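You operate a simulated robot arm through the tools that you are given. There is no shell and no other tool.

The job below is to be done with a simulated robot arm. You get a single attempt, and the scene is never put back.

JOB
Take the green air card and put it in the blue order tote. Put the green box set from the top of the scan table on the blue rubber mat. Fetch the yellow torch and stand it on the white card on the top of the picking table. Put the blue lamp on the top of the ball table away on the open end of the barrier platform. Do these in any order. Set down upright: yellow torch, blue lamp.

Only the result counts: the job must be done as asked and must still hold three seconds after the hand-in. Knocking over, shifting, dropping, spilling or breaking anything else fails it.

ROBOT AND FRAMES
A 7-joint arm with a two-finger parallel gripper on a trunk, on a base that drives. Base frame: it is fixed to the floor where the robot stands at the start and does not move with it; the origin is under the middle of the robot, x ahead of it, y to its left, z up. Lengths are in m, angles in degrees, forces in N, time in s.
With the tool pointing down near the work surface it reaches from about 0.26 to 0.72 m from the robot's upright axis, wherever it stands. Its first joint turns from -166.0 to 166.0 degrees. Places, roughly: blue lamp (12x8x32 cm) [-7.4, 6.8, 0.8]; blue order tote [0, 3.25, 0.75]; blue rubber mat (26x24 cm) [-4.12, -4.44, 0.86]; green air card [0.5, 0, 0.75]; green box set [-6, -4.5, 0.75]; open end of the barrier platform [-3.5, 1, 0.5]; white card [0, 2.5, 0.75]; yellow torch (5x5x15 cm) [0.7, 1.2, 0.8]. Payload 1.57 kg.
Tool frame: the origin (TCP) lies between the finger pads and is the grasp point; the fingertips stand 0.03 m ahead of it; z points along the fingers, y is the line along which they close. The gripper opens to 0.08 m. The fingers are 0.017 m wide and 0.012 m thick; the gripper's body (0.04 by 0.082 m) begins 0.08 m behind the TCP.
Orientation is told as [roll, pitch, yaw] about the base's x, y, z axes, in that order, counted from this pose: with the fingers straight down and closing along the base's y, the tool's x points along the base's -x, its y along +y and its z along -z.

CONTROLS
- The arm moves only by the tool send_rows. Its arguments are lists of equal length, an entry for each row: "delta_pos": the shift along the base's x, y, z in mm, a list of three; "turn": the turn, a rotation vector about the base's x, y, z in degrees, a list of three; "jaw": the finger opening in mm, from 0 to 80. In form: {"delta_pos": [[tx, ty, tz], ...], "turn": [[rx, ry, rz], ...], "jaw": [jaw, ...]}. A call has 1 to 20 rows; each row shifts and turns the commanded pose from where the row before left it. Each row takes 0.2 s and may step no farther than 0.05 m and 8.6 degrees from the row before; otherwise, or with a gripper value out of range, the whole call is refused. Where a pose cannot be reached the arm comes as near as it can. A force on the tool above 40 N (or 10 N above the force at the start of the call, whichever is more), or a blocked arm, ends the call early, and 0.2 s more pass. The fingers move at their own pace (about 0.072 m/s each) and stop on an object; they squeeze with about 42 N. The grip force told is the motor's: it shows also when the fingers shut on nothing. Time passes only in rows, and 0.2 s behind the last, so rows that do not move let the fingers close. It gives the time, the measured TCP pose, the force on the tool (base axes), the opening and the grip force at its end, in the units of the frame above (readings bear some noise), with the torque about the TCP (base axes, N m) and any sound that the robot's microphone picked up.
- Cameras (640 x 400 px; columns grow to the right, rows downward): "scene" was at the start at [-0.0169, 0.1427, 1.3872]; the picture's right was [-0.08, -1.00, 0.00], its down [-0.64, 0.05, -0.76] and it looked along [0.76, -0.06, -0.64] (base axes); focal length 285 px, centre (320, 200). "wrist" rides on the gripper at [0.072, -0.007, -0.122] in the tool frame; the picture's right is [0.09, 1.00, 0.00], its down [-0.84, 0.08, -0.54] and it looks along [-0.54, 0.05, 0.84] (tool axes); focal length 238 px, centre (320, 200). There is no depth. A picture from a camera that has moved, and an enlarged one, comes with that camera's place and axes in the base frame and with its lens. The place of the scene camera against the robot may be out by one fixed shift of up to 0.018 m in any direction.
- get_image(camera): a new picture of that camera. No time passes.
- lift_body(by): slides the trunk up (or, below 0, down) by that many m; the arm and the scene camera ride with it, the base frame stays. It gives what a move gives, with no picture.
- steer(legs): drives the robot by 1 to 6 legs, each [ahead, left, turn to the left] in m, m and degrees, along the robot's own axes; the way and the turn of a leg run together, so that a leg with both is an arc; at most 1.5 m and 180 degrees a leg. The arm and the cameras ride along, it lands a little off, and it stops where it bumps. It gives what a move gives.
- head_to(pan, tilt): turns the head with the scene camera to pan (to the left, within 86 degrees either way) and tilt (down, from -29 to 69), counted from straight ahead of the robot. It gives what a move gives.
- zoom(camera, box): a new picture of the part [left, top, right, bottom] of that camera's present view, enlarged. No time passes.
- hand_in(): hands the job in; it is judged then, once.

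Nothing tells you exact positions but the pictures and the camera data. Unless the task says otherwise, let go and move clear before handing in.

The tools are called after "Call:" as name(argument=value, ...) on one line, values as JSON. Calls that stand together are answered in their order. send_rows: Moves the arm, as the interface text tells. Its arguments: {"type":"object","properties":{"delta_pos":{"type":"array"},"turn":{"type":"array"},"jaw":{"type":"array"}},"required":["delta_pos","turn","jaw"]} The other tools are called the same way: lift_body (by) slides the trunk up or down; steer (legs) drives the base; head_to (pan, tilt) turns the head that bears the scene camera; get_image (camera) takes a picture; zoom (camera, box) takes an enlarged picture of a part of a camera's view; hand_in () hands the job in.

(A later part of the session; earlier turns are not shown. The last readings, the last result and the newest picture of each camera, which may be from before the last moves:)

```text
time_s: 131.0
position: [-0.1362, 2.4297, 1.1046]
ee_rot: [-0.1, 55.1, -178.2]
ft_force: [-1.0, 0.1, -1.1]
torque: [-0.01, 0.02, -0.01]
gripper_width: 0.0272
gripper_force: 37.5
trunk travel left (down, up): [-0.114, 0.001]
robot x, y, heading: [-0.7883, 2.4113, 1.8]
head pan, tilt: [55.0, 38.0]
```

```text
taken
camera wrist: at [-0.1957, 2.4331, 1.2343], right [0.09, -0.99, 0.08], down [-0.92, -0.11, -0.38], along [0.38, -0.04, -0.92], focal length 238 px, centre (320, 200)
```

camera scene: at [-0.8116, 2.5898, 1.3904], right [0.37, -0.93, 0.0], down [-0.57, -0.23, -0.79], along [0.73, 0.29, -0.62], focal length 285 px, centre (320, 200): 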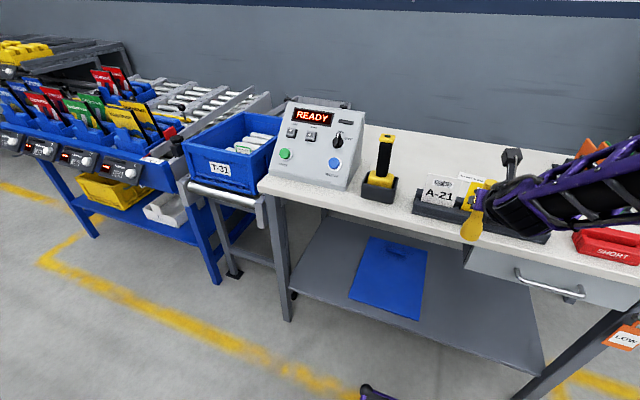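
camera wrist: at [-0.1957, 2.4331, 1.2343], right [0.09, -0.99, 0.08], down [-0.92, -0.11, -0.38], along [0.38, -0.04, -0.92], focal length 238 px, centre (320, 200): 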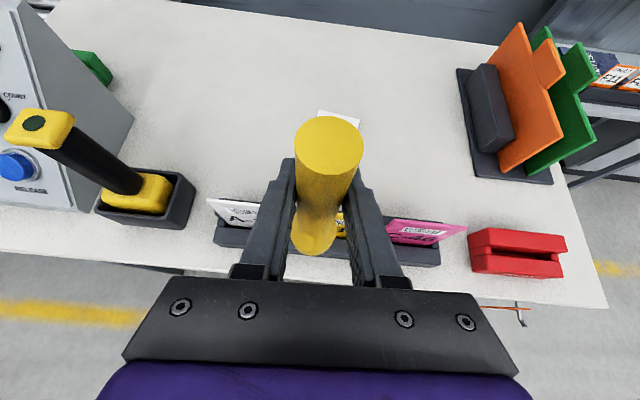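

Call:
steer(legs=[[0.22, -0.03, 0]])

Call:
head_to(pan=25, tilt=42)

Call:
get_image(camera="wrist")

Call:
get_image(camera="scene")

```text
time_s: 132.7
position: [0.0839, 2.4017, 1.1045]
ee_rot: [-0.1, 55.1, -178.3]
ft_force: [0.1, -0.3, -2.0]
torque: [0.03, 0.02, 0.02]
gripper_width: 0.0268
gripper_force: 37.8
trunk travel left (down, up): [-0.114, 0.001]
robot x, y, heading: [-0.5664, 2.389, 1.3]
head pan, tilt: [55.0, 38.0]
```

```text
time_s: 133.6
position: [0.0853, 2.4024, 1.1045]
ee_rot: [-0.1, 55.1, -178.3]
ft_force: [0.2, -0.7, -1.2]
torque: [-0.05, -0.02, 0.01]
gripper_width: 0.0273
gripper_force: 37.9
trunk travel left (down, up): [-0.114, 0.001]
robot x, y, heading: [-0.569, 2.387, 1.2]
head pan, tilt: [25.0, 42.0]
```

```text
taken
camera wrist: at [0.0236, 2.4059, 1.2342], right [0.08, -0.99, 0.08], down [-0.92, -0.11, -0.38], along [0.38, -0.04, -0.92], focal length 238 px, centre (320, 200)
```

wrist: 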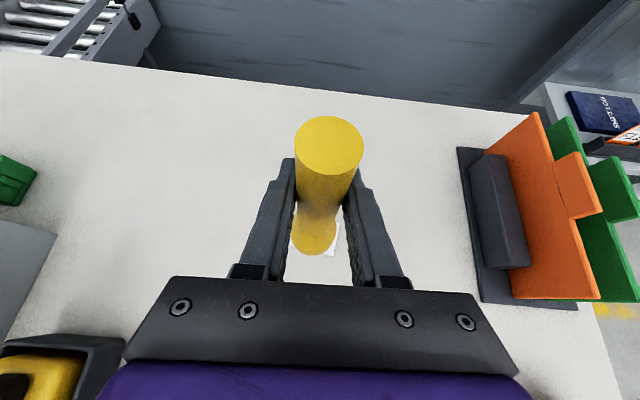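

```text
taken
camera scene: at [-0.597, 2.5708, 1.4485], right [0.44, -0.9, 0.0], down [-0.6, -0.3, -0.74], along [0.67, 0.33, -0.67], focal length 285 px, centre (320, 200)
```

scene: 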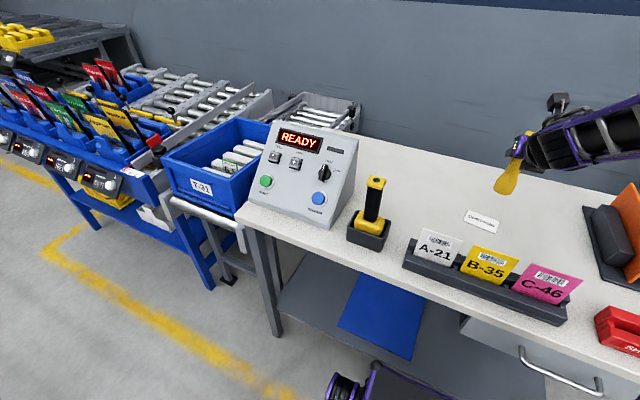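

Call:
zoom(camera="wrist", box=[270, 190, 370, 290])

Call:
zoom(camera="scene", box=[420, 130, 580, 260])

```text
4.00 times, centred on (320, 240) of wrist
camera zoom: at [0.0236, 2.4059, 1.2342], right [0.08, -0.99, 0.08], down [-0.92, -0.11, -0.38], along [0.38, -0.04, -0.92], focal length 953 px, centre (320, 40)
```

zoom: 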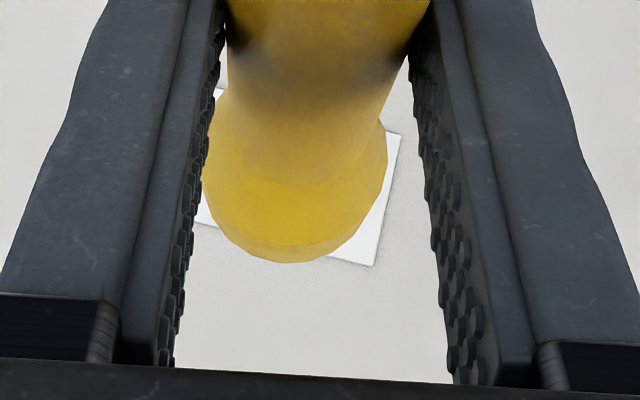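

```text
3.08 times, centred on (500, 195) of scene
camera zoom: at [-0.597, 2.5708, 1.4485], right [0.44, -0.9, 0.0], down [-0.6, -0.3, -0.74], along [0.67, 0.33, -0.67], focal length 878 px, centre (-234, 215)
```

zoom: 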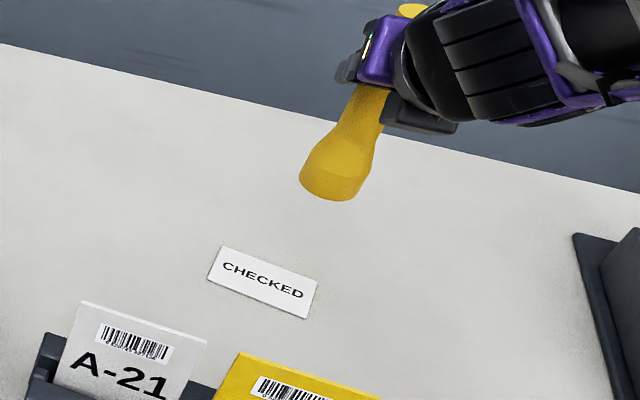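

From above, the CHECKED card spans about x 0.086–0.153 and y 2.353–2.439, so its centre is near [0.119, 2.396]. I'll move the torch over it and lower to about 2 cm above the card for a check.

Call:
send_rows(delta_pos=[[18, -2, 0], [18, -2, -10], [0, 0, -30], [0, 0, -30], [0, 0, -25], [0, 0, -15], [0, 0, 0]], turn=[[0, 0, 0], [0, 0, 0], [0, 0, 0], [0, 0, 0], [0, 0, 0], [0, 0, 0], [0, 0, 0]], jaw=[0, 0, 0, 0, 0, 0, 0])

Call:
zoom(camera="wrist", box=[260, 180, 380, 300])

Call:
zoom(camera="scene", box=[420, 130, 580, 260])

```text
time_s: 135.2
position: [0.1204, 2.4007, 0.9958]
ee_rot: [0.0, 55.1, -178.2]
ft_force: [0.5, -0.1, -1.1]
torque: [0.0, 0.01, -0.01]
gripper_width: 0.0271
gripper_force: 38.1
trunk travel left (down, up): [-0.114, 0.001]
robot x, y, heading: [-0.5676, 2.3841, 1.3]
head pan, tilt: [25.0, 42.0]
```

```text
3.33 times, centred on (320, 240) of wrist
camera zoom: at [0.0598, 2.4037, 1.126], right [0.08, -0.99, 0.07], down [-0.92, -0.11, -0.38], along [0.38, -0.04, -0.92], focal length 794 px, centre (320, 67)
```

zoom: 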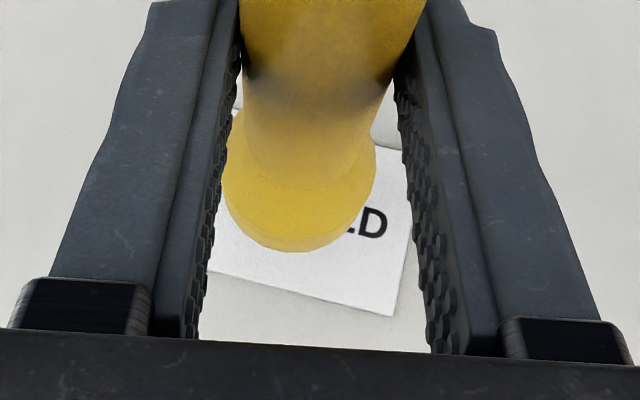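

```text
3.08 times, centred on (500, 195) of scene
camera zoom: at [-0.5969, 2.5708, 1.4485], right [0.44, -0.9, 0.0], down [-0.6, -0.3, -0.74], along [0.67, 0.33, -0.67], focal length 878 px, centre (-234, 215)
```

zoom: 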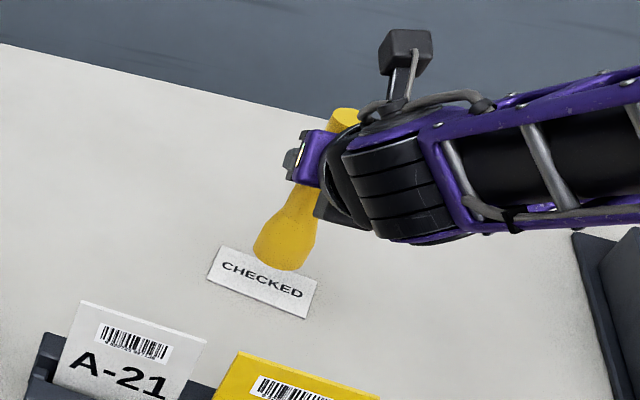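

The torch base is within about 2 mm of the card's centre in the wrist view and within 5 mm in the scene view. I'll lower it the rest of the way in small steps until it touches.

Call:
send_rows(delta_pos=[[0, 1, -12], [0, 0, -8], [0, 0, -4], [0, 0, 0]], turn=[[0, 0, 0], [0, 0, 0], [0, 0, 0], [0, 0, 0]], jaw=[0, 0, 0, 0])

Call:
zoom(camera="wrist", box=[260, 180, 380, 300])

Call:
zoom(camera="scene", box=[450, 170, 550, 250])

```text
time_s: 136.2
position: [0.1205, 2.4, 0.9705]
ee_rot: [0.0, 55.1, -178.3]
ft_force: [-0.1, -0.1, -1.2]
torque: [0.01, 0.02, 0.02]
gripper_width: 0.027
gripper_force: 38.1
trunk travel left (down, up): [-0.114, 0.001]
robot x, y, heading: [-0.5702, 2.3849, 1.0]
head pan, tilt: [25.0, 42.0]
```

```text
3.33 times, centred on (320, 240) of wrist
camera zoom: at [0.0599, 2.4036, 1.101], right [0.08, -0.99, 0.07], down [-0.92, -0.11, -0.38], along [0.38, -0.04, -0.92], focal length 794 px, centre (320, 67)
```

zoom: 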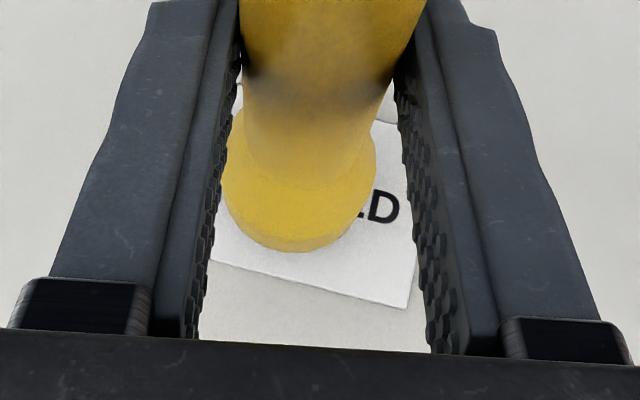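

```text
5.00 times, centred on (500, 210) of scene
camera zoom: at [-0.5969, 2.5708, 1.4485], right [0.44, -0.9, 0.0], down [-0.6, -0.3, -0.74], along [0.67, 0.33, -0.67], focal length 1427 px, centre (-580, 150)
```

zoom: 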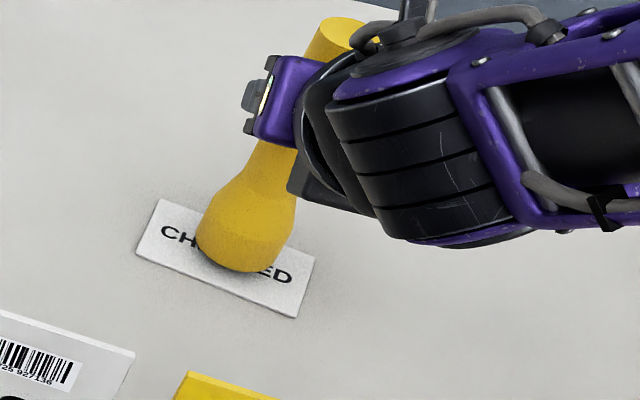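

Call:
send_rows(delta_pos=[[0, 0, -3], [0, 0, 0]], turn=[[0, 0, 0], [0, 0, 0]], jaw=[0, 0])

Call:
send_rows(delta_pos=[[0, 0, -3], [0, 0, 0]], turn=[[0, 0, 0], [0, 0, 0]], jaw=[0, 0])

Call:
zoom(camera="wrist", box=[260, 180, 380, 300])

Call:
zoom(camera="scene", box=[450, 170, 550, 250])

```text
time_s: 136.8
position: [0.1192, 2.3997, 0.9691]
ee_rot: [0.0, 55.1, -178.2]
ft_force: [-0.1, 0.4, -2.3]
torque: [0.0, 0.0, 0.01]
gripper_width: 0.0272
gripper_force: 38.1
trunk travel left (down, up): [-0.114, 0.001]
robot x, y, heading: [-0.5678, 2.384, 1.4]
head pan, tilt: [25.0, 42.0]
```

```text
time_s: 137.4
position: [0.1199, 2.4004, 0.9656]
ee_rot: [0.0, 55.1, -178.2]
ft_force: [-0.2, 0.2, -1.2]
torque: [0.02, 0.01, 0.02]
gripper_width: 0.027
gripper_force: 38.1
trunk travel left (down, up): [-0.114, 0.001]
robot x, y, heading: [-0.5654, 2.3877, 1.4]
head pan, tilt: [25.0, 42.0]
```

```text
3.33 times, centred on (320, 240) of wrist
camera zoom: at [0.0597, 2.4034, 1.0955], right [0.08, -0.99, 0.08], down [-0.92, -0.11, -0.38], along [0.38, -0.04, -0.92], focal length 794 px, centre (320, 67)
```

zoom: 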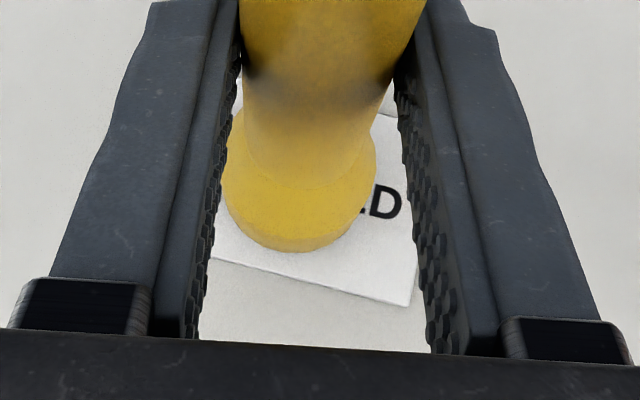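

```text
5.00 times, centred on (500, 210) of scene
camera zoom: at [-0.5969, 2.5708, 1.4485], right [0.44, -0.9, 0.0], down [-0.6, -0.3, -0.74], along [0.67, 0.33, -0.67], focal length 1427 px, centre (-580, 150)
```

zoom: 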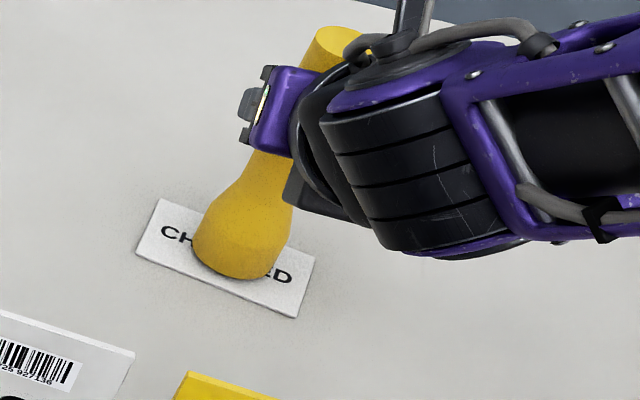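

Call:
send_rows(delta_pos=[[0, 0, -3], [0, 0, 0]], turn=[[0, 0, 0], [0, 0, 0]], jaw=[0, 0])

Call:
send_rows(delta_pos=[[0, 0, -2], [0, 0, 0]], turn=[[0, 0, 0], [0, 0, 0]], jaw=[0, 0])

```text
time_s: 138.0
position: [0.1206, 2.3997, 0.9619]
ee_rot: [0.0, 55.1, -178.3]
ft_force: [0.5, -0.8, 1.1]
torque: [-0.05, 0.01, -0.04]
gripper_width: 0.0274
gripper_force: 37.7
trunk travel left (down, up): [-0.114, 0.001]
robot x, y, heading: [-0.5657, 2.3885, 1.6]
head pan, tilt: [25.0, 42.0]
```

```text
time_s: 138.6
position: [0.1204, 2.4003, 0.9613]
ee_rot: [0.1, 55.3, -178.1]
ft_force: [-0.2, 0.3, 9.9]
torque: [0.11, 0.08, 0.02]
gripper_width: 0.0272
gripper_force: 37.5
trunk travel left (down, up): [-0.114, 0.001]
robot x, y, heading: [-0.5669, 2.3902, 1.6]
head pan, tilt: [25.0, 42.0]
```

Contact is made at about 10 N. I'll ease up 1 mm, open the fingers, and back the hand out along its own axis.

Call:
send_rows(delta_pos=[[0, 0, 1], [0, 0, 0], [0, 0, 0], [0, 0, 0], [0, 0, 0], [0, 0, 0]], turn=[[0, 0, 0], [0, 0, 0], [0, 0, 0], [0, 0, 0], [0, 0, 0], [0, 0, 0]], jaw=[0, 30, 40, 60, 80, 80])

Call:
get_image(camera="wrist")

Call:
zoom(camera="scene", box=[450, 150, 550, 250])

```text
time_s: 140.0
position: [0.1199, 2.3995, 0.9615]
ee_rot: [0.0, 55.1, -178.4]
ft_force: [0.0, -0.3, 0.4]
torque: [-0.01, 0.01, -0.02]
gripper_width: 0.08
gripper_force: 0.1
trunk travel left (down, up): [-0.114, 0.001]
robot x, y, heading: [-0.5668, 2.3851, 1.3]
head pan, tilt: [25.0, 42.0]
```

```text
taken
camera wrist: at [0.06, 2.4025, 1.0911], right [0.08, -0.99, 0.08], down [-0.92, -0.11, -0.38], along [0.38, -0.04, -0.92], focal length 238 px, centre (320, 200)
```

wrist: 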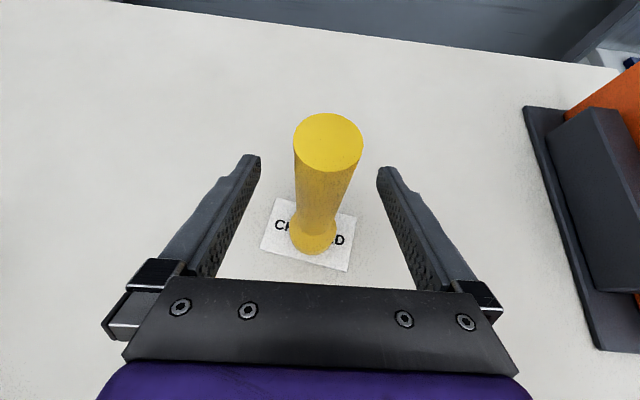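

```text
4.00 times, centred on (500, 200) of scene
camera zoom: at [-0.5971, 2.5708, 1.4485], right [0.44, -0.9, 0.0], down [-0.6, -0.3, -0.74], along [0.67, 0.33, -0.67], focal length 1142 px, centre (-400, 200)
```

zoom: 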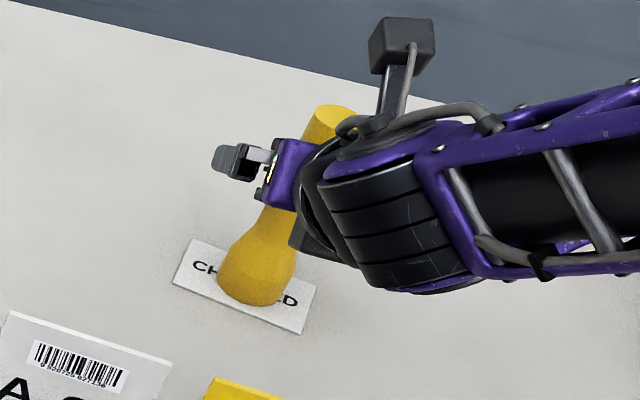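

The torch stands upright in the middle of the CHECKED card. I'll withdraw the hand straight back along the fingers' direction.

Call:
send_rows(delta_pos=[[-16, -1, 11], [-24, -1, 17], [-24, -1, 17], [-24, -1, 17], [-20, -1, 18], [0, 0, 15], [0, 0, 0]], turn=[[0, 0, 0], [0, 0, 0], [0, 0, 0], [0, 0, 0], [0, 0, 0], [0, 0, 0], [0, 0, 0]], jaw=[80, 80, 80, 80, 80, 80, 80])

Call:
get_image(camera="wrist")

Call:
get_image(camera="scene")

```text
time_s: 141.6
position: [0.013, 2.3949, 1.0549]
ee_rot: [0.0, 55.2, -178.3]
ft_force: [-0.8, -0.8, 0.4]
torque: [-0.01, 0.01, 0.01]
gripper_width: 0.0802
gripper_force: 0.1
trunk travel left (down, up): [-0.114, 0.001]
robot x, y, heading: [-0.5653, 2.3858, 1.4]
head pan, tilt: [25.0, 42.0]
```

```text
taken
camera wrist: at [-0.0485, 2.398, 1.1849], right [0.08, -0.99, 0.08], down [-0.92, -0.11, -0.38], along [0.38, -0.04, -0.92], focal length 238 px, centre (320, 200)
```

wrist: 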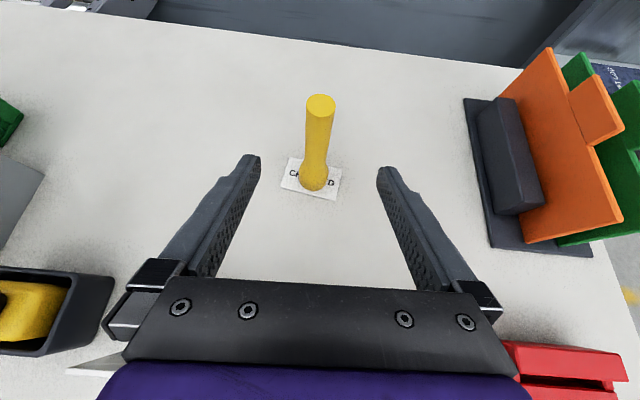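

```text
taken
camera scene: at [-0.5971, 2.5708, 1.4484], right [0.44, -0.9, 0.0], down [-0.6, -0.3, -0.74], along [0.67, 0.33, -0.67], focal length 285 px, centre (320, 200)
```

scene: 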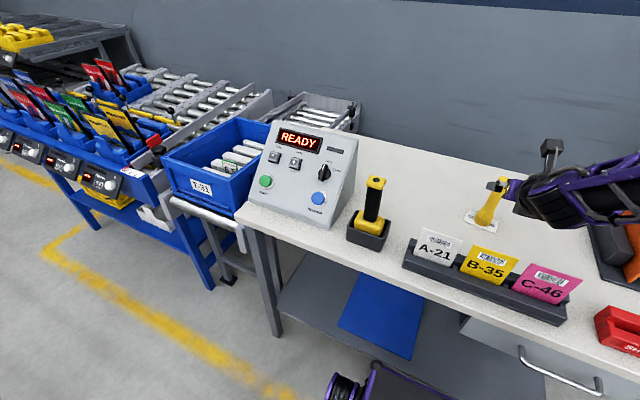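

The torch is standing on the card and the hand is clear. I'll back away, bring the hand back to pointing down and turn to look along the aisle for the way to the lamp.

Call:
steer(legs=[[-0.25, 0, 0]])

Call:
send_rows(delta_pos=[[0, 0, 0], [0, 0, 0], [0, 0, 0], [-10, 0, 0], [-15, 0, 0], [-20, 0, 0], [-20, 0, 0], [-20, 0, 0], [-10, 0, 0], [0, 0, 0]], turn=[[0, 8, 0], [0, 8, 0], [0, 8, 0], [0, 8, 0], [0, 8, 0], [0, 8, 0], [0, 7, 0], [0, 0, 0], [0, 0, 0], [0, 0, 0]], jaw=[80, 80, 80, 80, 80, 80, 80, 80, 80, 80])

Call:
get_image(camera="scene")

```text
time_s: 143.4
position: [-0.2398, 2.3887, 1.0553]
ee_rot: [0.0, 55.1, -178.1]
ft_force: [0.2, 0.0, 0.0]
torque: [-0.01, 0.01, -0.02]
gripper_width: 0.0801
gripper_force: 0.1
trunk travel left (down, up): [-0.114, 0.001]
robot x, y, heading: [-0.8135, 2.3801, 1.5]
head pan, tilt: [25.0, 42.0]
```

```text
time_s: 145.7
position: [-0.3377, 2.3856, 1.0322]
ee_rot: [-1.6, 0.1, -179.0]
ft_force: [-0.6, -0.7, 0.4]
torque: [-0.01, 0.03, 0.01]
gripper_width: 0.0798
gripper_force: 0.1
out of reach, approached as far as the arm can: row 2
trunk travel left (down, up): [-0.114, 0.001]
robot x, y, heading: [-0.8167, 2.3784, 1.9]
head pan, tilt: [25.0, 42.0]
```

```text
taken
camera scene: at [-0.8493, 2.5645, 1.4485], right [0.45, -0.9, 0.0], down [-0.6, -0.3, -0.74], along [0.67, 0.33, -0.67], focal length 285 px, centre (320, 200)
```

scene: 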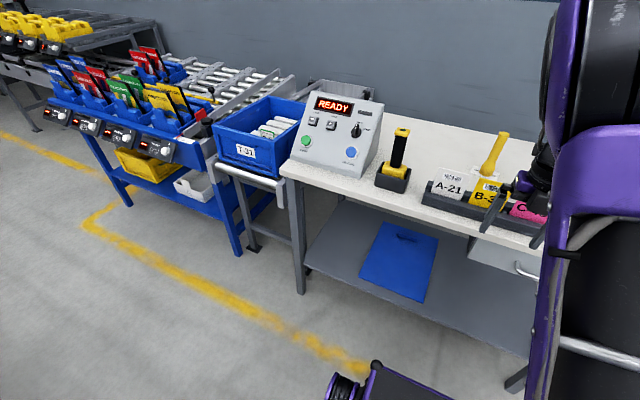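

Call:
head_to(pan=86, tilt=15)

Call:
get_image(camera="scene")

```text
time_s: 147.0
position: [-0.3349, 2.386, 1.0344]
ee_rot: [-1.6, 0.1, -178.8]
ft_force: [0.8, -0.1, -0.3]
torque: [0.04, 0.0, 0.0]
gripper_width: 0.0799
gripper_force: 0.0
trunk travel left (down, up): [-0.114, 0.001]
robot x, y, heading: [-0.8202, 2.3813, 1.8]
head pan, tilt: [85.9, 15.0]
```

```text
taken
camera scene: at [-0.9198, 2.6205, 1.4909], right [1.0, -0.05, 0.0], down [-0.01, -0.26, -0.97], along [0.04, 0.96, -0.26], focal length 285 px, centre (320, 200)
```

scene: 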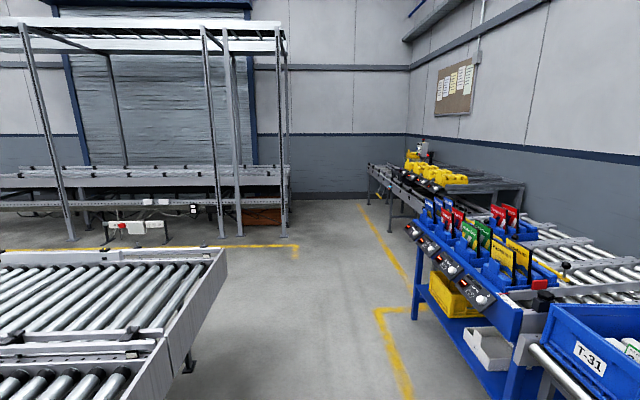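

The aisle runs on past the pick stations, with a cross aisle at y ≈ 4.3–5.8 leading toward −x. I'll turn left to face +y and drive forward.

Call:
steer(legs=[[0, 0, 88], [1.3, 0, 0]])

Call:
head_to(pan=45, tilt=18)

Call:
get_image(camera="scene")

```text
time_s: 157.3
position: [-0.8568, 4.1456, 1.0348]
ee_rot: [-1.7, 0.0, -88.3]
ft_force: [-0.1, -0.3, -0.2]
torque: [-0.01, -0.01, -0.02]
gripper_width: 0.0802
gripper_force: 0.1
trunk travel left (down, up): [-0.114, 0.001]
robot x, y, heading: [-0.8435, 3.6591, 92.1]
head pan, tilt: [85.9, 15.0]
```

```text
time_s: 158.4
position: [-0.8569, 4.1457, 1.0331]
ee_rot: [-1.6, 0.1, -88.4]
ft_force: [0.5, 0.3, -1.0]
torque: [-0.05, 0.03, -0.01]
gripper_width: 0.08
gripper_force: 0.1
trunk travel left (down, up): [-0.114, 0.001]
robot x, y, heading: [-0.8467, 3.6643, 92.3]
head pan, tilt: [45.0, 18.0]
```

```text
taken
camera scene: at [-1.062, 3.6411, 1.4861], right [0.68, 0.73, 0.0], down [0.23, -0.21, -0.95], along [-0.7, 0.65, -0.31], focal length 285 px, centre (320, 200)
```

scene: 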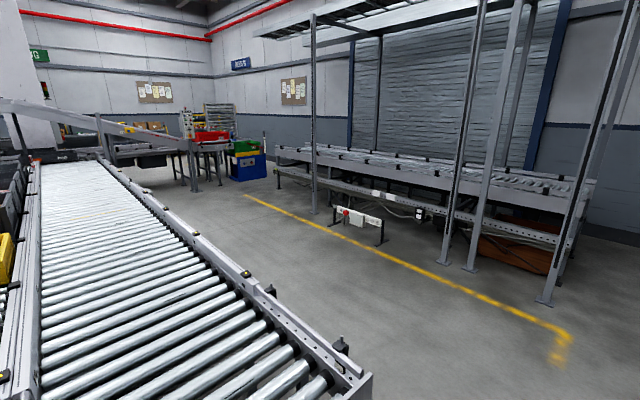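

Call:
steer(legs=[[1.3, 0, -2], [0, 0, 90], [1.4, 0, 0]])

Call:
head_to(pan=0, tilt=15)

Call:
get_image(camera="scene")

```text
time_s: 175.4
position: [-2.7609, 4.9717, 1.0338]
ee_rot: [-1.6, 0.2, 1.5]
ft_force: [-0.2, -0.7, 0.3]
torque: [0.01, 0.02, 0.01]
gripper_width: 0.0801
gripper_force: 0.1
trunk travel left (down, up): [-0.114, 0.001]
robot x, y, heading: [-2.281, 4.9779, -178.1]
head pan, tilt: [45.0, 18.0]
```

```text
time_s: 176.6
position: [-2.761, 4.97, 1.0336]
ee_rot: [-1.6, 0.1, 1.5]
ft_force: [-0.2, 0.6, -0.6]
torque: [-0.01, 0.0, -0.02]
gripper_width: 0.0802
gripper_force: 0.0
trunk travel left (down, up): [-0.114, 0.001]
robot x, y, heading: [-2.2768, 4.9799, -178.0]
head pan, tilt: [0.0, 15.0]
```

```text
taken
camera scene: at [-2.2884, 4.8499, 1.4909], right [-0.03, 1.0, 0.0], down [0.26, 0.01, -0.97], along [-0.97, -0.03, -0.26], focal length 285 px, centre (320, 200)
```

scene: 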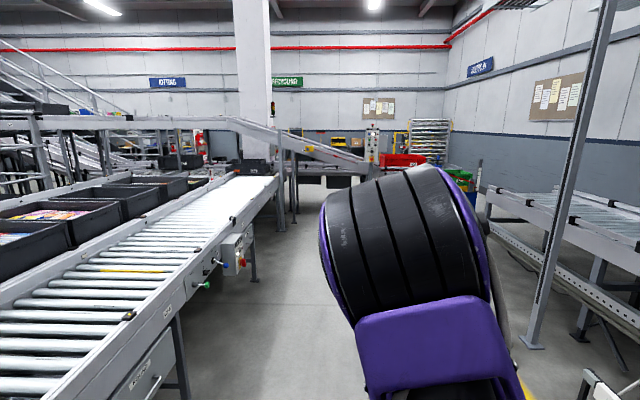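

Call:
steer(legs=[[1.5, 0, -1.5]])

Call:
head_to(pan=-30, tilt=15)

Call:
get_image(camera="scene")

Call:
head_to(pan=25, tilt=15)

Call:
get_image(camera="scene")

```text
time_s: 183.9
position: [-4.2485, 4.9315, 1.0342]
ee_rot: [-1.6, 0.0, 1.0]
ft_force: [0.1, -0.2, -0.3]
torque: [-0.01, 0.02, -0.04]
gripper_width: 0.0799
gripper_force: 0.0
trunk travel left (down, up): [-0.114, 0.001]
robot x, y, heading: [-3.7656, 4.9383, -178.6]
head pan, tilt: [0.0, 15.0]
```

```text
time_s: 184.9
position: [-4.2479, 4.931, 1.0343]
ee_rot: [-1.7, 0.1, 1.1]
ft_force: [-0.8, -0.5, 0.1]
torque: [0.0, 0.0, -0.01]
gripper_width: 0.0802
gripper_force: 0.1
trunk travel left (down, up): [-0.114, 0.001]
robot x, y, heading: [-3.7635, 4.9382, -178.6]
head pan, tilt: [-30.0, 15.0]
```

```text
taken
camera scene: at [-3.7657, 4.8529, 1.491], right [0.48, 0.88, 0.0], down [0.23, -0.12, -0.97], along [-0.85, 0.46, -0.26], focal length 285 px, centre (320, 200)
```

scene: 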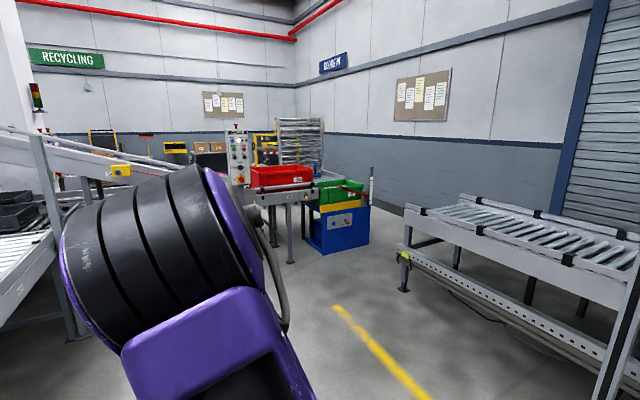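

```text
time_s: 186.1
position: [-4.2483, 4.9316, 1.0339]
ee_rot: [-1.6, 0.1, 1.0]
ft_force: [-0.7, 0.2, -0.2]
torque: [0.04, -0.01, -0.02]
gripper_width: 0.0799
gripper_force: 0.0
trunk travel left (down, up): [-0.114, 0.001]
robot x, y, heading: [-3.7662, 4.9382, -178.9]
head pan, tilt: [25.0, 15.0]
```

```text
taken
camera scene: at [-3.7673, 4.7668, 1.491], right [-0.44, 0.9, 0.0], down [0.23, 0.12, -0.97], along [-0.87, -0.43, -0.26], focal length 285 px, centre (320, 200)
```

scene: 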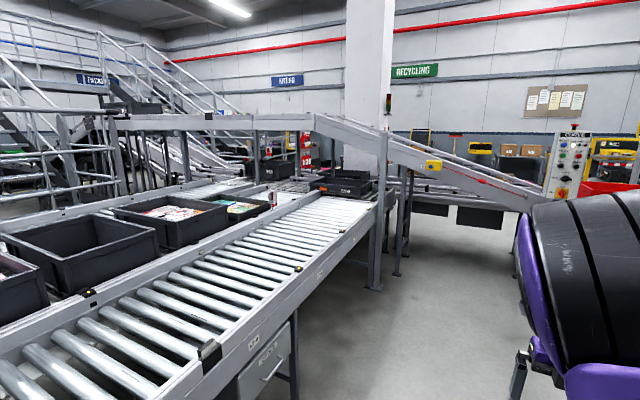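

Call:
steer(legs=[[1.2, 0, -1.0]])

Call:
head_to(pan=-45, tilt=18)

Call:
get_image(camera="scene")

Call:
head_to(pan=-10, tilt=18)

Call:
get_image(camera="scene")

```text
time_s: 192.3
position: [-5.4708, 4.9128, 1.0329]
ee_rot: [-1.6, 0.1, 0.4]
ft_force: [-0.9, 0.1, 1.0]
torque: [0.01, 0.02, 0.0]
gripper_width: 0.08
gripper_force: 0.0
trunk travel left (down, up): [-0.114, 0.001]
robot x, y, heading: [-4.9897, 4.9177, -179.0]
head pan, tilt: [25.0, 15.0]
```

```text
time_s: 193.7
position: [-5.4704, 4.9121, 1.0328]
ee_rot: [-1.6, 0.2, 0.4]
ft_force: [-0.3, -0.1, 0.3]
torque: [-0.01, -0.02, 0.01]
gripper_width: 0.0798
gripper_force: 0.0
trunk travel left (down, up): [-0.114, 0.001]
robot x, y, heading: [-4.9859, 4.9104, -179.3]
head pan, tilt: [-45.0, 18.0]
```

```text
taken
camera scene: at [-4.9743, 4.8482, 1.4861], right [0.7, 0.72, 0.0], down [0.22, -0.22, -0.95], along [-0.68, 0.66, -0.31], focal length 285 px, centre (320, 200)
```

scene: 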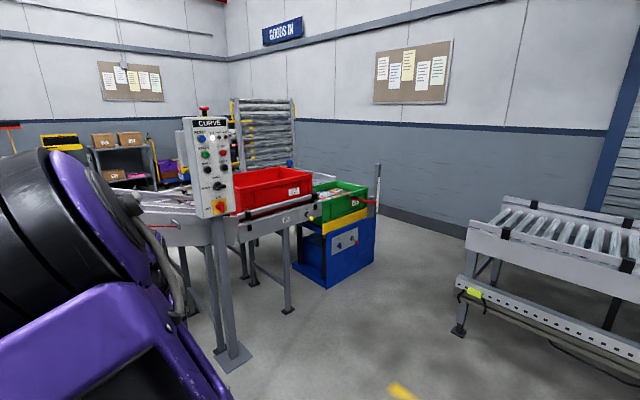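

```text
time_s: 194.7
position: [-5.4723, 4.9118, 1.0334]
ee_rot: [-1.7, 0.1, 0.5]
ft_force: [0.0, 0.0, 0.7]
torque: [0.02, 0.02, 0.0]
gripper_width: 0.08
gripper_force: 0.0
trunk travel left (down, up): [-0.114, 0.001]
robot x, y, heading: [-4.9884, 4.9116, -178.9]
head pan, tilt: [-10.0, 18.0]
```

```text
taken
camera scene: at [-4.9995, 4.7981, 1.4861], right [0.16, 0.99, 0.0], down [0.3, -0.05, -0.95], along [-0.94, 0.15, -0.31], focal length 285 px, centre (320, 200)
```

scene: 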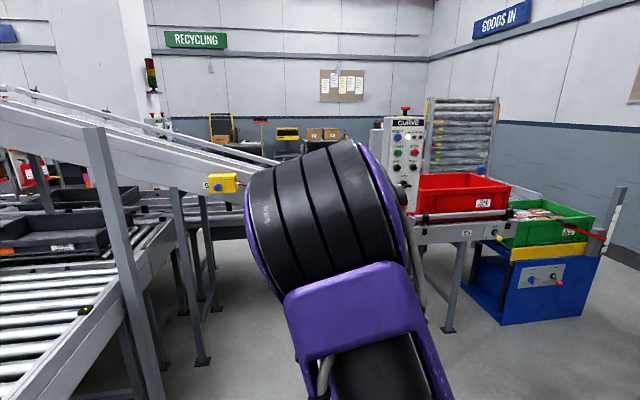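

Call:
head_to(pan=-50, tilt=18)

Call:
zoom(camera="scene", box=[180, 90, 420, 260])

```text
time_s: 195.8
position: [-5.4709, 4.9111, 1.0343]
ee_rot: [-1.6, 0.0, 0.4]
ft_force: [-0.3, 0.3, 0.2]
torque: [0.04, -0.01, 0.0]
gripper_width: 0.0798
gripper_force: 0.0
trunk travel left (down, up): [-0.114, 0.001]
robot x, y, heading: [-4.9886, 4.9108, -179.4]
head pan, tilt: [-50.0, 18.0]
```

```text
2.35 times, centred on (300, 175) of scene
camera zoom: at [-4.9684, 4.8537, 1.4861], right [0.76, 0.65, 0.0], down [0.2, -0.23, -0.95], along [-0.62, 0.72, -0.31], focal length 672 px, centre (367, 259)
```

zoom: 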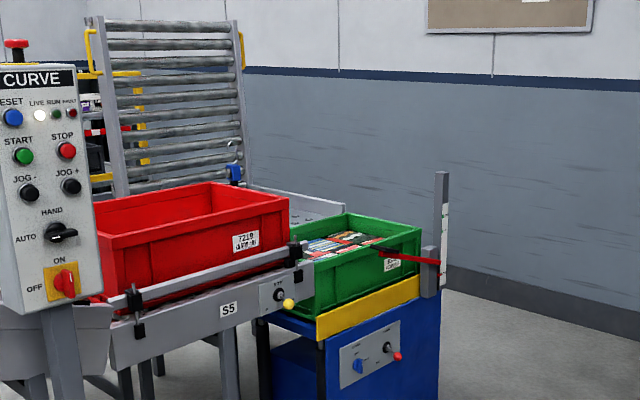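

The blue lamp with a hook shows behind the red tote, past a raised roller gate. I'll turn to face +y, shift over, and go up the gap between the tipper and the dock conveyor to look from the north side.

Call:
steer(legs=[[0, 0, -90], [0, 0.92, 0]])

Call:
head_to(pan=30, tilt=20)

Call:
get_image(camera="scene")

```text
time_s: 209.2
position: [-5.9115, 5.4068, 1.0326]
ee_rot: [-1.6, 0.1, -91.7]
ft_force: [0.6, 0.0, 0.2]
torque: [0.03, 0.0, -0.01]
gripper_width: 0.08
gripper_force: 0.1
trunk travel left (down, up): [-0.114, 0.001]
robot x, y, heading: [-5.9304, 4.925, 88.7]
head pan, tilt: [-50.0, 18.0]
```

```text
time_s: 210.7
position: [-5.9127, 5.4063, 1.033]
ee_rot: [-1.6, 0.1, -91.6]
ft_force: [-0.8, 0.7, -0.1]
torque: [0.01, 0.02, 0.01]
gripper_width: 0.0804
gripper_force: 0.1
trunk travel left (down, up): [-0.114, 0.001]
robot x, y, heading: [-5.927, 4.9225, 88.7]
head pan, tilt: [30.0, 20.0]
```

```text
taken
camera scene: at [-6.1266, 4.9278, 1.4828], right [0.88, 0.48, 0.0], down [0.16, -0.3, -0.94], along [-0.45, 0.82, -0.34], focal length 285 px, centre (320, 200)
```

scene: 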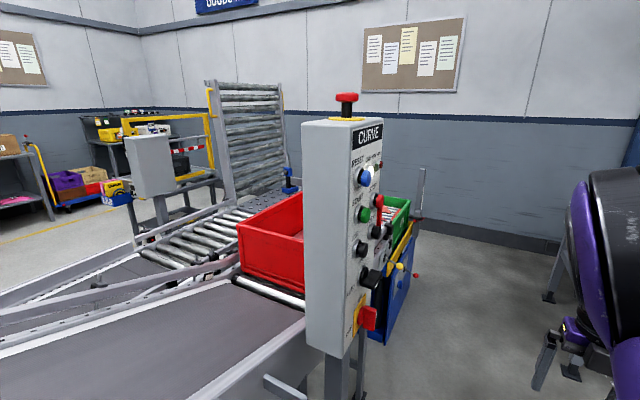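

Call:
zoom(camera="scene", box=[200, 70, 440, 240])

Call:
zoom(camera="scene", box=[250, 140, 330, 210])

```text
2.35 times, centred on (320, 155) of scene
camera zoom: at [-6.1266, 4.9278, 1.4828], right [0.88, 0.48, 0.0], down [0.16, -0.3, -0.94], along [-0.45, 0.82, -0.34], focal length 672 px, centre (320, 306)
```

zoom: 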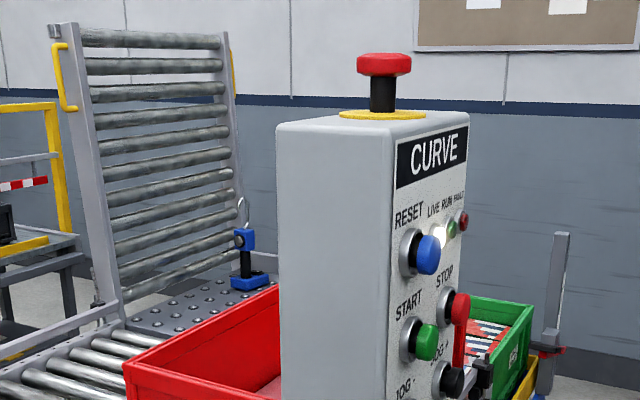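

```text
5.71 times, centred on (290, 175) of scene
camera zoom: at [-6.1266, 4.9278, 1.4828], right [0.88, 0.48, 0.0], down [0.16, -0.3, -0.94], along [-0.45, 0.82, -0.34], focal length 1631 px, centre (491, 343)
```

zoom: 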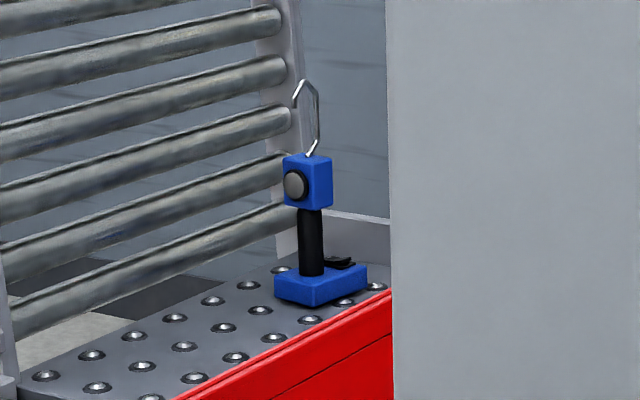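

The lamp stands on the ball table just in front of the raised roller gate, near [-7.4, 6.75]. I'll ease right past the control post, go up the gap, and look again before rounding the tipper.

Call:
steer(legs=[[0, -0.13, 1.3], [1.15, 0, 0], [0, 0.1, 0], [0.55, 0, 0]])

Call:
head_to(pan=60, tilt=25)

Call:
get_image(camera="scene")

Call:
head_to(pan=10, tilt=25)

Call:
get_image(camera="scene")

```text
time_s: 222.2
position: [-5.9133, 7.1371, 1.0334]
ee_rot: [-1.6, 0.1, -90.3]
ft_force: [0.2, 0.5, 0.4]
torque: [-0.04, 0.0, 0.02]
gripper_width: 0.0801
gripper_force: 0.1
trunk travel left (down, up): [-0.114, 0.001]
robot x, y, heading: [-5.9166, 6.6529, 89.9]
head pan, tilt: [30.0, 20.0]
```

```text
time_s: 223.1
position: [-5.9118, 7.1373, 1.033]
ee_rot: [-1.6, 0.1, -90.3]
ft_force: [-1.1, 0.0, 0.7]
torque: [0.01, -0.03, 0.01]
gripper_width: 0.0801
gripper_force: 0.1
trunk travel left (down, up): [-0.114, 0.001]
robot x, y, heading: [-5.914, 6.6541, 90.3]
head pan, tilt: [60.0, 25.0]
```

```text
taken
camera scene: at [-6.1482, 6.6179, 1.4747], right [0.5, 0.87, 0.0], down [0.37, -0.21, -0.91], along [-0.79, 0.45, -0.42], focal length 285 px, centre (320, 200)
```

scene: 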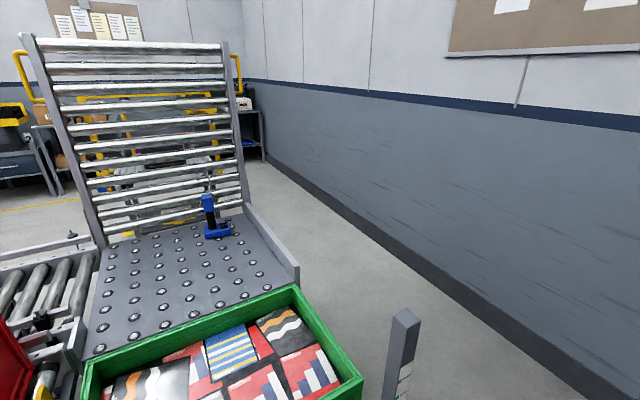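

```text
time_s: 224.3
position: [-5.9126, 7.1357, 1.0338]
ee_rot: [-1.6, 0.2, -90.3]
ft_force: [-0.4, -0.3, -0.4]
torque: [-0.02, 0.0, 0.01]
gripper_width: 0.0797
gripper_force: 0.1
trunk travel left (down, up): [-0.114, 0.001]
robot x, y, heading: [-5.9172, 6.6537, 90.5]
head pan, tilt: [10.0, 25.0]
```

```text
taken
camera scene: at [-6.0846, 6.6627, 1.4747], right [0.98, 0.18, 0.0], down [0.07, -0.42, -0.91], along [-0.16, 0.89, -0.42], focal length 285 px, centre (320, 200)
```

scene: 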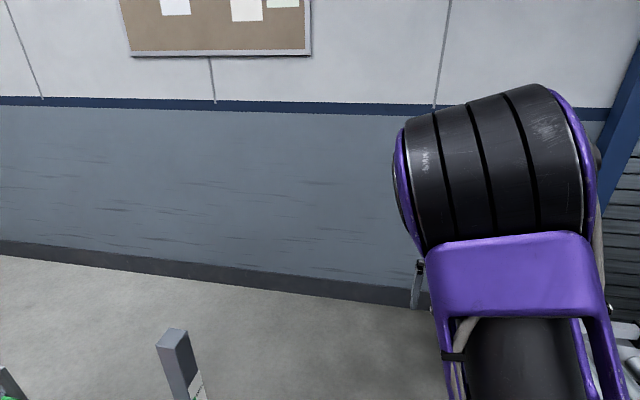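

I can see everything now: ball table north edge at y ≈ 6.96, lamp at about [-7.45, 6.78], gate post near [-7.58, 6.96], gauge post at [-6.38, 6.93], and wall at y ≈ 8.2. I'll tuck the arm a bit, go around to the north-east of the lamp and face it diagonally.

Call:
send_rows(delta_pos=[[0, -20, 0], [0, -20, 0], [0, 0, 0]], turn=[[0, 0, 0], [0, 0, 0], [0, 0, 0]], jaw=[80, 80, 80])

Call:
steer(legs=[[0.78, 0, 0], [0, 0, 90], [1.15, 0, 0]])

Call:
head_to(pan=45, tilt=35)

Call:
get_image(camera="scene")

```text
time_s: 225.1
position: [-5.911, 7.0961, 1.0318]
ee_rot: [-1.7, 0.1, -90.4]
ft_force: [0.0, 0.4, 1.0]
torque: [0.0, -0.02, -0.01]
gripper_width: 0.08
gripper_force: 0.0
trunk travel left (down, up): [-0.114, 0.001]
robot x, y, heading: [-5.9123, 6.6529, 89.9]
head pan, tilt: [10.0, 25.0]
```

```text
time_s: 238.6
position: [-7.5034, 7.4839, 1.0314]
ee_rot: [-1.6, 0.1, -2.0]
ft_force: [0.0, 0.8, 0.0]
torque: [-0.03, 0.0, 0.01]
gripper_width: 0.0802
gripper_force: 0.0
trunk travel left (down, up): [-0.114, 0.001]
robot x, y, heading: [-7.064, 7.4633, 178.2]
head pan, tilt: [10.0, 25.0]
```

```text
time_s: 239.6
position: [-7.5029, 7.483, 1.0312]
ee_rot: [-1.6, 0.1, -2.0]
ft_force: [0.3, 0.4, 0.1]
torque: [0.02, -0.02, -0.01]
gripper_width: 0.0799
gripper_force: 0.0
trunk travel left (down, up): [-0.114, 0.001]
robot x, y, heading: [-7.0621, 7.4619, 178.4]
head pan, tilt: [45.0, 35.0]
```

```text
taken
camera scene: at [-7.0502, 7.2702, 1.459], right [-0.69, 0.73, 0.0], down [0.42, 0.39, -0.82], along [-0.6, -0.56, -0.57], focal length 285 px, centre (320, 200)
```

scene: 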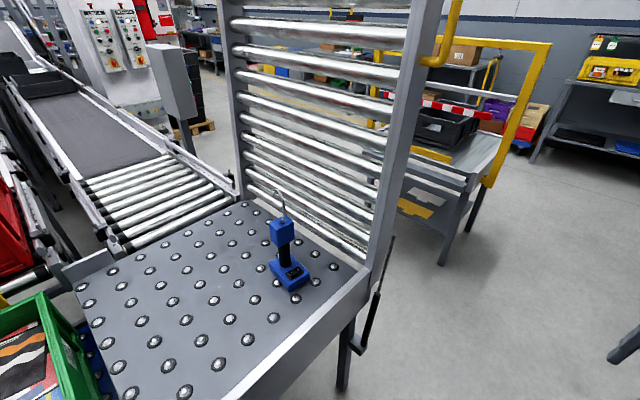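

The lamp's base centre is about [-7.435, 6.783] on the ball table at z ≈ 0.75. I'll turn to face it and then look closer with both cameras.

Call:
steer(legs=[[0, 0, 62.5]])

Call:
head_to(pan=10, tilt=42)

Call:
get_image(camera="scene")

Call:
get_image(camera="wrist")

```text
time_s: 242.9
position: [-7.2764, 7.0763, 1.033]
ee_rot: [-1.6, 0.1, 61.4]
ft_force: [-0.3, 0.4, -0.7]
torque: [0.0, 0.0, 0.03]
gripper_width: 0.0798
gripper_force: 0.0
trunk travel left (down, up): [-0.114, 0.001]
robot x, y, heading: [-7.0619, 7.463, -118.2]
head pan, tilt: [45.0, 35.0]
```

```text
time_s: 243.9
position: [-7.2758, 7.0756, 1.0318]
ee_rot: [-1.7, 0.1, 61.4]
ft_force: [0.5, -0.3, 0.5]
torque: [0.04, 0.0, -0.03]
gripper_width: 0.0799
gripper_force: 0.2
trunk travel left (down, up): [-0.114, 0.001]
robot x, y, heading: [-7.0611, 7.4627, -118.3]
head pan, tilt: [10.0, 42.0]
```

```text
taken
camera scene: at [-6.9324, 7.407, 1.4485], right [-0.95, 0.31, 0.0], down [0.21, 0.64, -0.74], along [-0.23, -0.71, -0.67], focal length 285 px, centre (320, 200)
```

scene: 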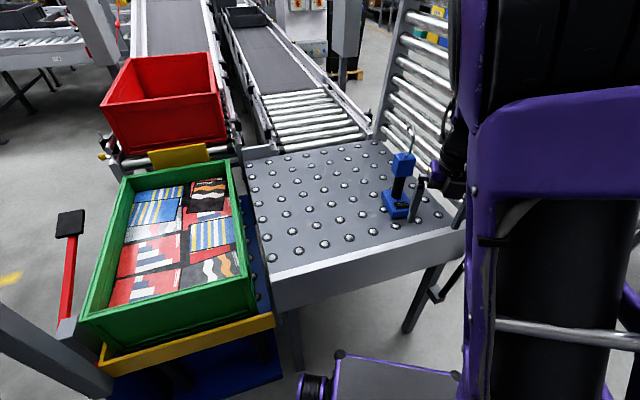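

```text
taken
camera wrist: at [-7.3086, 7.0105, 1.155], right [-0.92, 0.39, -0.03], down [0.32, 0.78, 0.54], along [0.23, 0.49, -0.84], focal length 238 px, centre (320, 200)
```

wrist: 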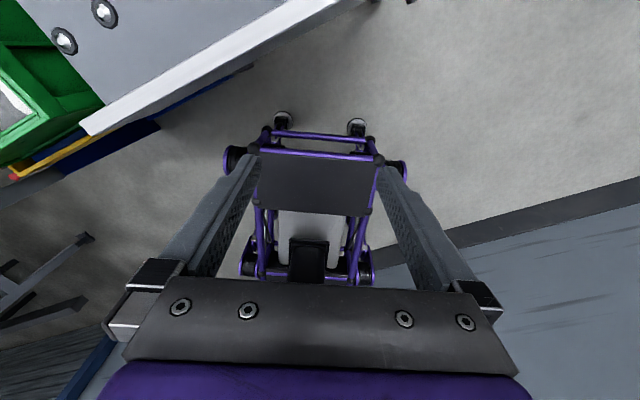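

Call:
zoom(camera="scene", box=[350, 100, 470, 250])

```text
2.67 times, centred on (410, 175) of scene
camera zoom: at [-6.9324, 7.407, 1.4485], right [-0.95, 0.31, 0.0], down [0.21, 0.64, -0.74], along [-0.23, -0.71, -0.67], focal length 761 px, centre (80, 267)
```

zoom: 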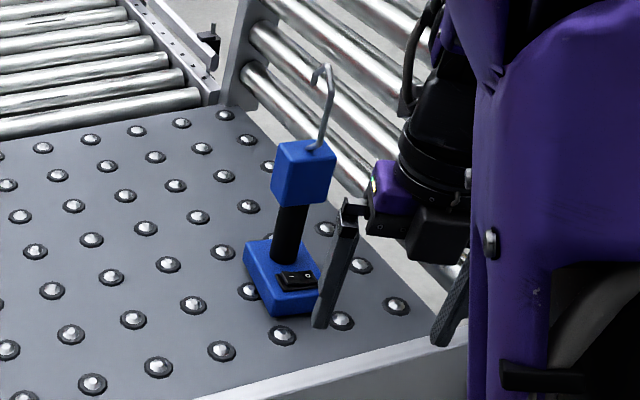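

The lamp has a black stem between a blue base (rocker switch facing me) and a blue head with a hook. I'll tilt the hand forward about 62° with the camera on top so I can grip the stem from the side.

Call:
send_rows(delta_pos=[[-6, -11, 0], [-6, -11, 0], [-6, -11, 0], [-6, -11, 0], [-6, -11, 0], [-6, -11, 0], [-6, -11, 0], [-6, -11, 0], [0, 0, 0]], turn=[[-6.73, 3.84, 0], [-6.73, 3.84, 0], [-6.73, 3.84, 0], [-6.73, 3.84, 0], [-6.73, 3.84, 0], [-6.73, 3.84, 0], [-6.73, 3.84, 0], [-6.73, 3.84, 0], [0, 0, 0]], jaw=[80, 80, 80, 80, 80, 80, 80, 80, 80])

Call:
get_image(camera="wrist")

Call:
get_image(camera="scene")

```text
time_s: 245.9
position: [-7.324, 6.9986, 1.017]
ee_rot: [2.9, 56.7, 64.1]
ft_force: [-0.6, -0.6, 0.1]
torque: [0.0, -0.01, 0.01]
gripper_width: 0.0799
gripper_force: 0.1
out of reach, approached as far as the arm can: row 6, 7
trunk travel left (down, up): [-0.114, 0.001]
robot x, y, heading: [-7.0601, 7.4653, -118.0]
head pan, tilt: [10.0, 42.0]
```

```text
taken
camera wrist: at [-7.2863, 7.0468, 1.1462], right [-0.9, 0.43, 0.11], down [0.35, 0.84, -0.4], along [-0.26, -0.32, -0.91], focal length 238 px, centre (320, 200)
```

wrist: 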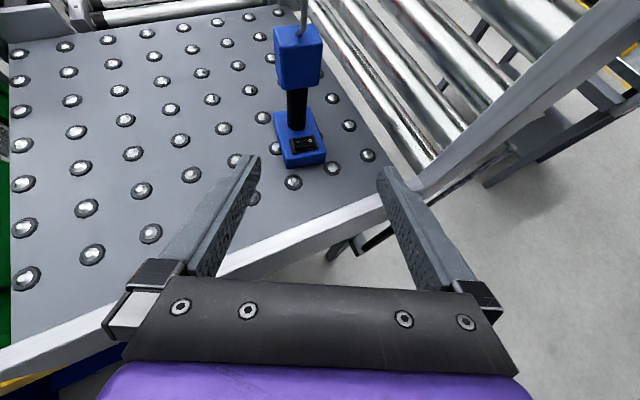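

```text
taken
camera scene: at [-6.9329, 7.4073, 1.4485], right [-0.95, 0.31, 0.0], down [0.21, 0.64, -0.74], along [-0.23, -0.71, -0.67], focal length 285 px, centre (320, 200)
```

scene: 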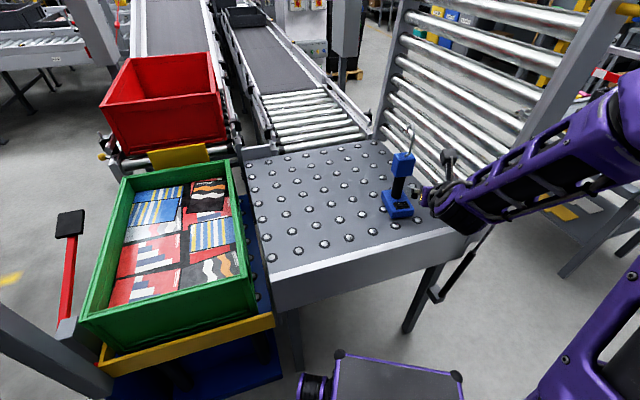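

Call:
steer(legs=[[0.09, 0.0, 0]])

Call:
lift_body(by=-0.05)

Call:
get_image(camera="wrist")

```text
time_s: 247.0
position: [-7.3653, 6.9203, 1.0188]
ee_rot: [3.0, 56.6, 64.2]
ft_force: [0.6, 0.9, 0.0]
torque: [-0.01, 0.0, -0.02]
gripper_width: 0.0799
gripper_force: 0.1
trunk travel left (down, up): [-0.114, 0.001]
robot x, y, heading: [-7.1016, 7.3883, -118.1]
head pan, tilt: [10.0, 42.0]
```

```text
time_s: 247.9
position: [-7.3647, 6.9202, 0.9682]
ee_rot: [3.0, 56.6, 64.2]
ft_force: [0.5, 1.1, -0.7]
torque: [-0.03, 0.0, -0.01]
gripper_width: 0.08
gripper_force: 0.0
trunk travel left (down, up): [-0.064, 0.051]
robot x, y, heading: [-7.1, 7.3869, -118.3]
head pan, tilt: [10.0, 42.0]
```

```text
taken
camera wrist: at [-7.3273, 6.9692, 1.0963], right [-0.9, 0.43, 0.11], down [0.35, 0.85, -0.4], along [-0.26, -0.32, -0.91], focal length 238 px, centre (320, 200)
```

wrist: 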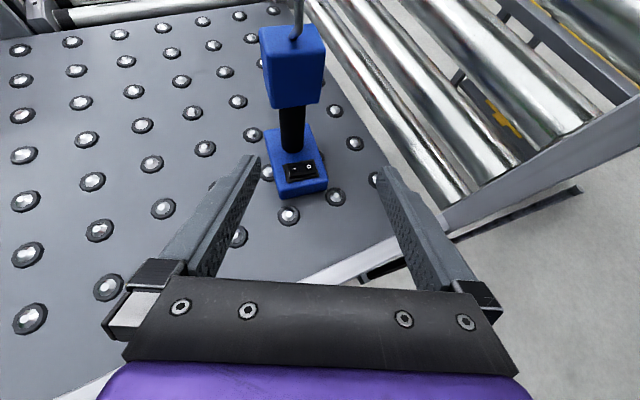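

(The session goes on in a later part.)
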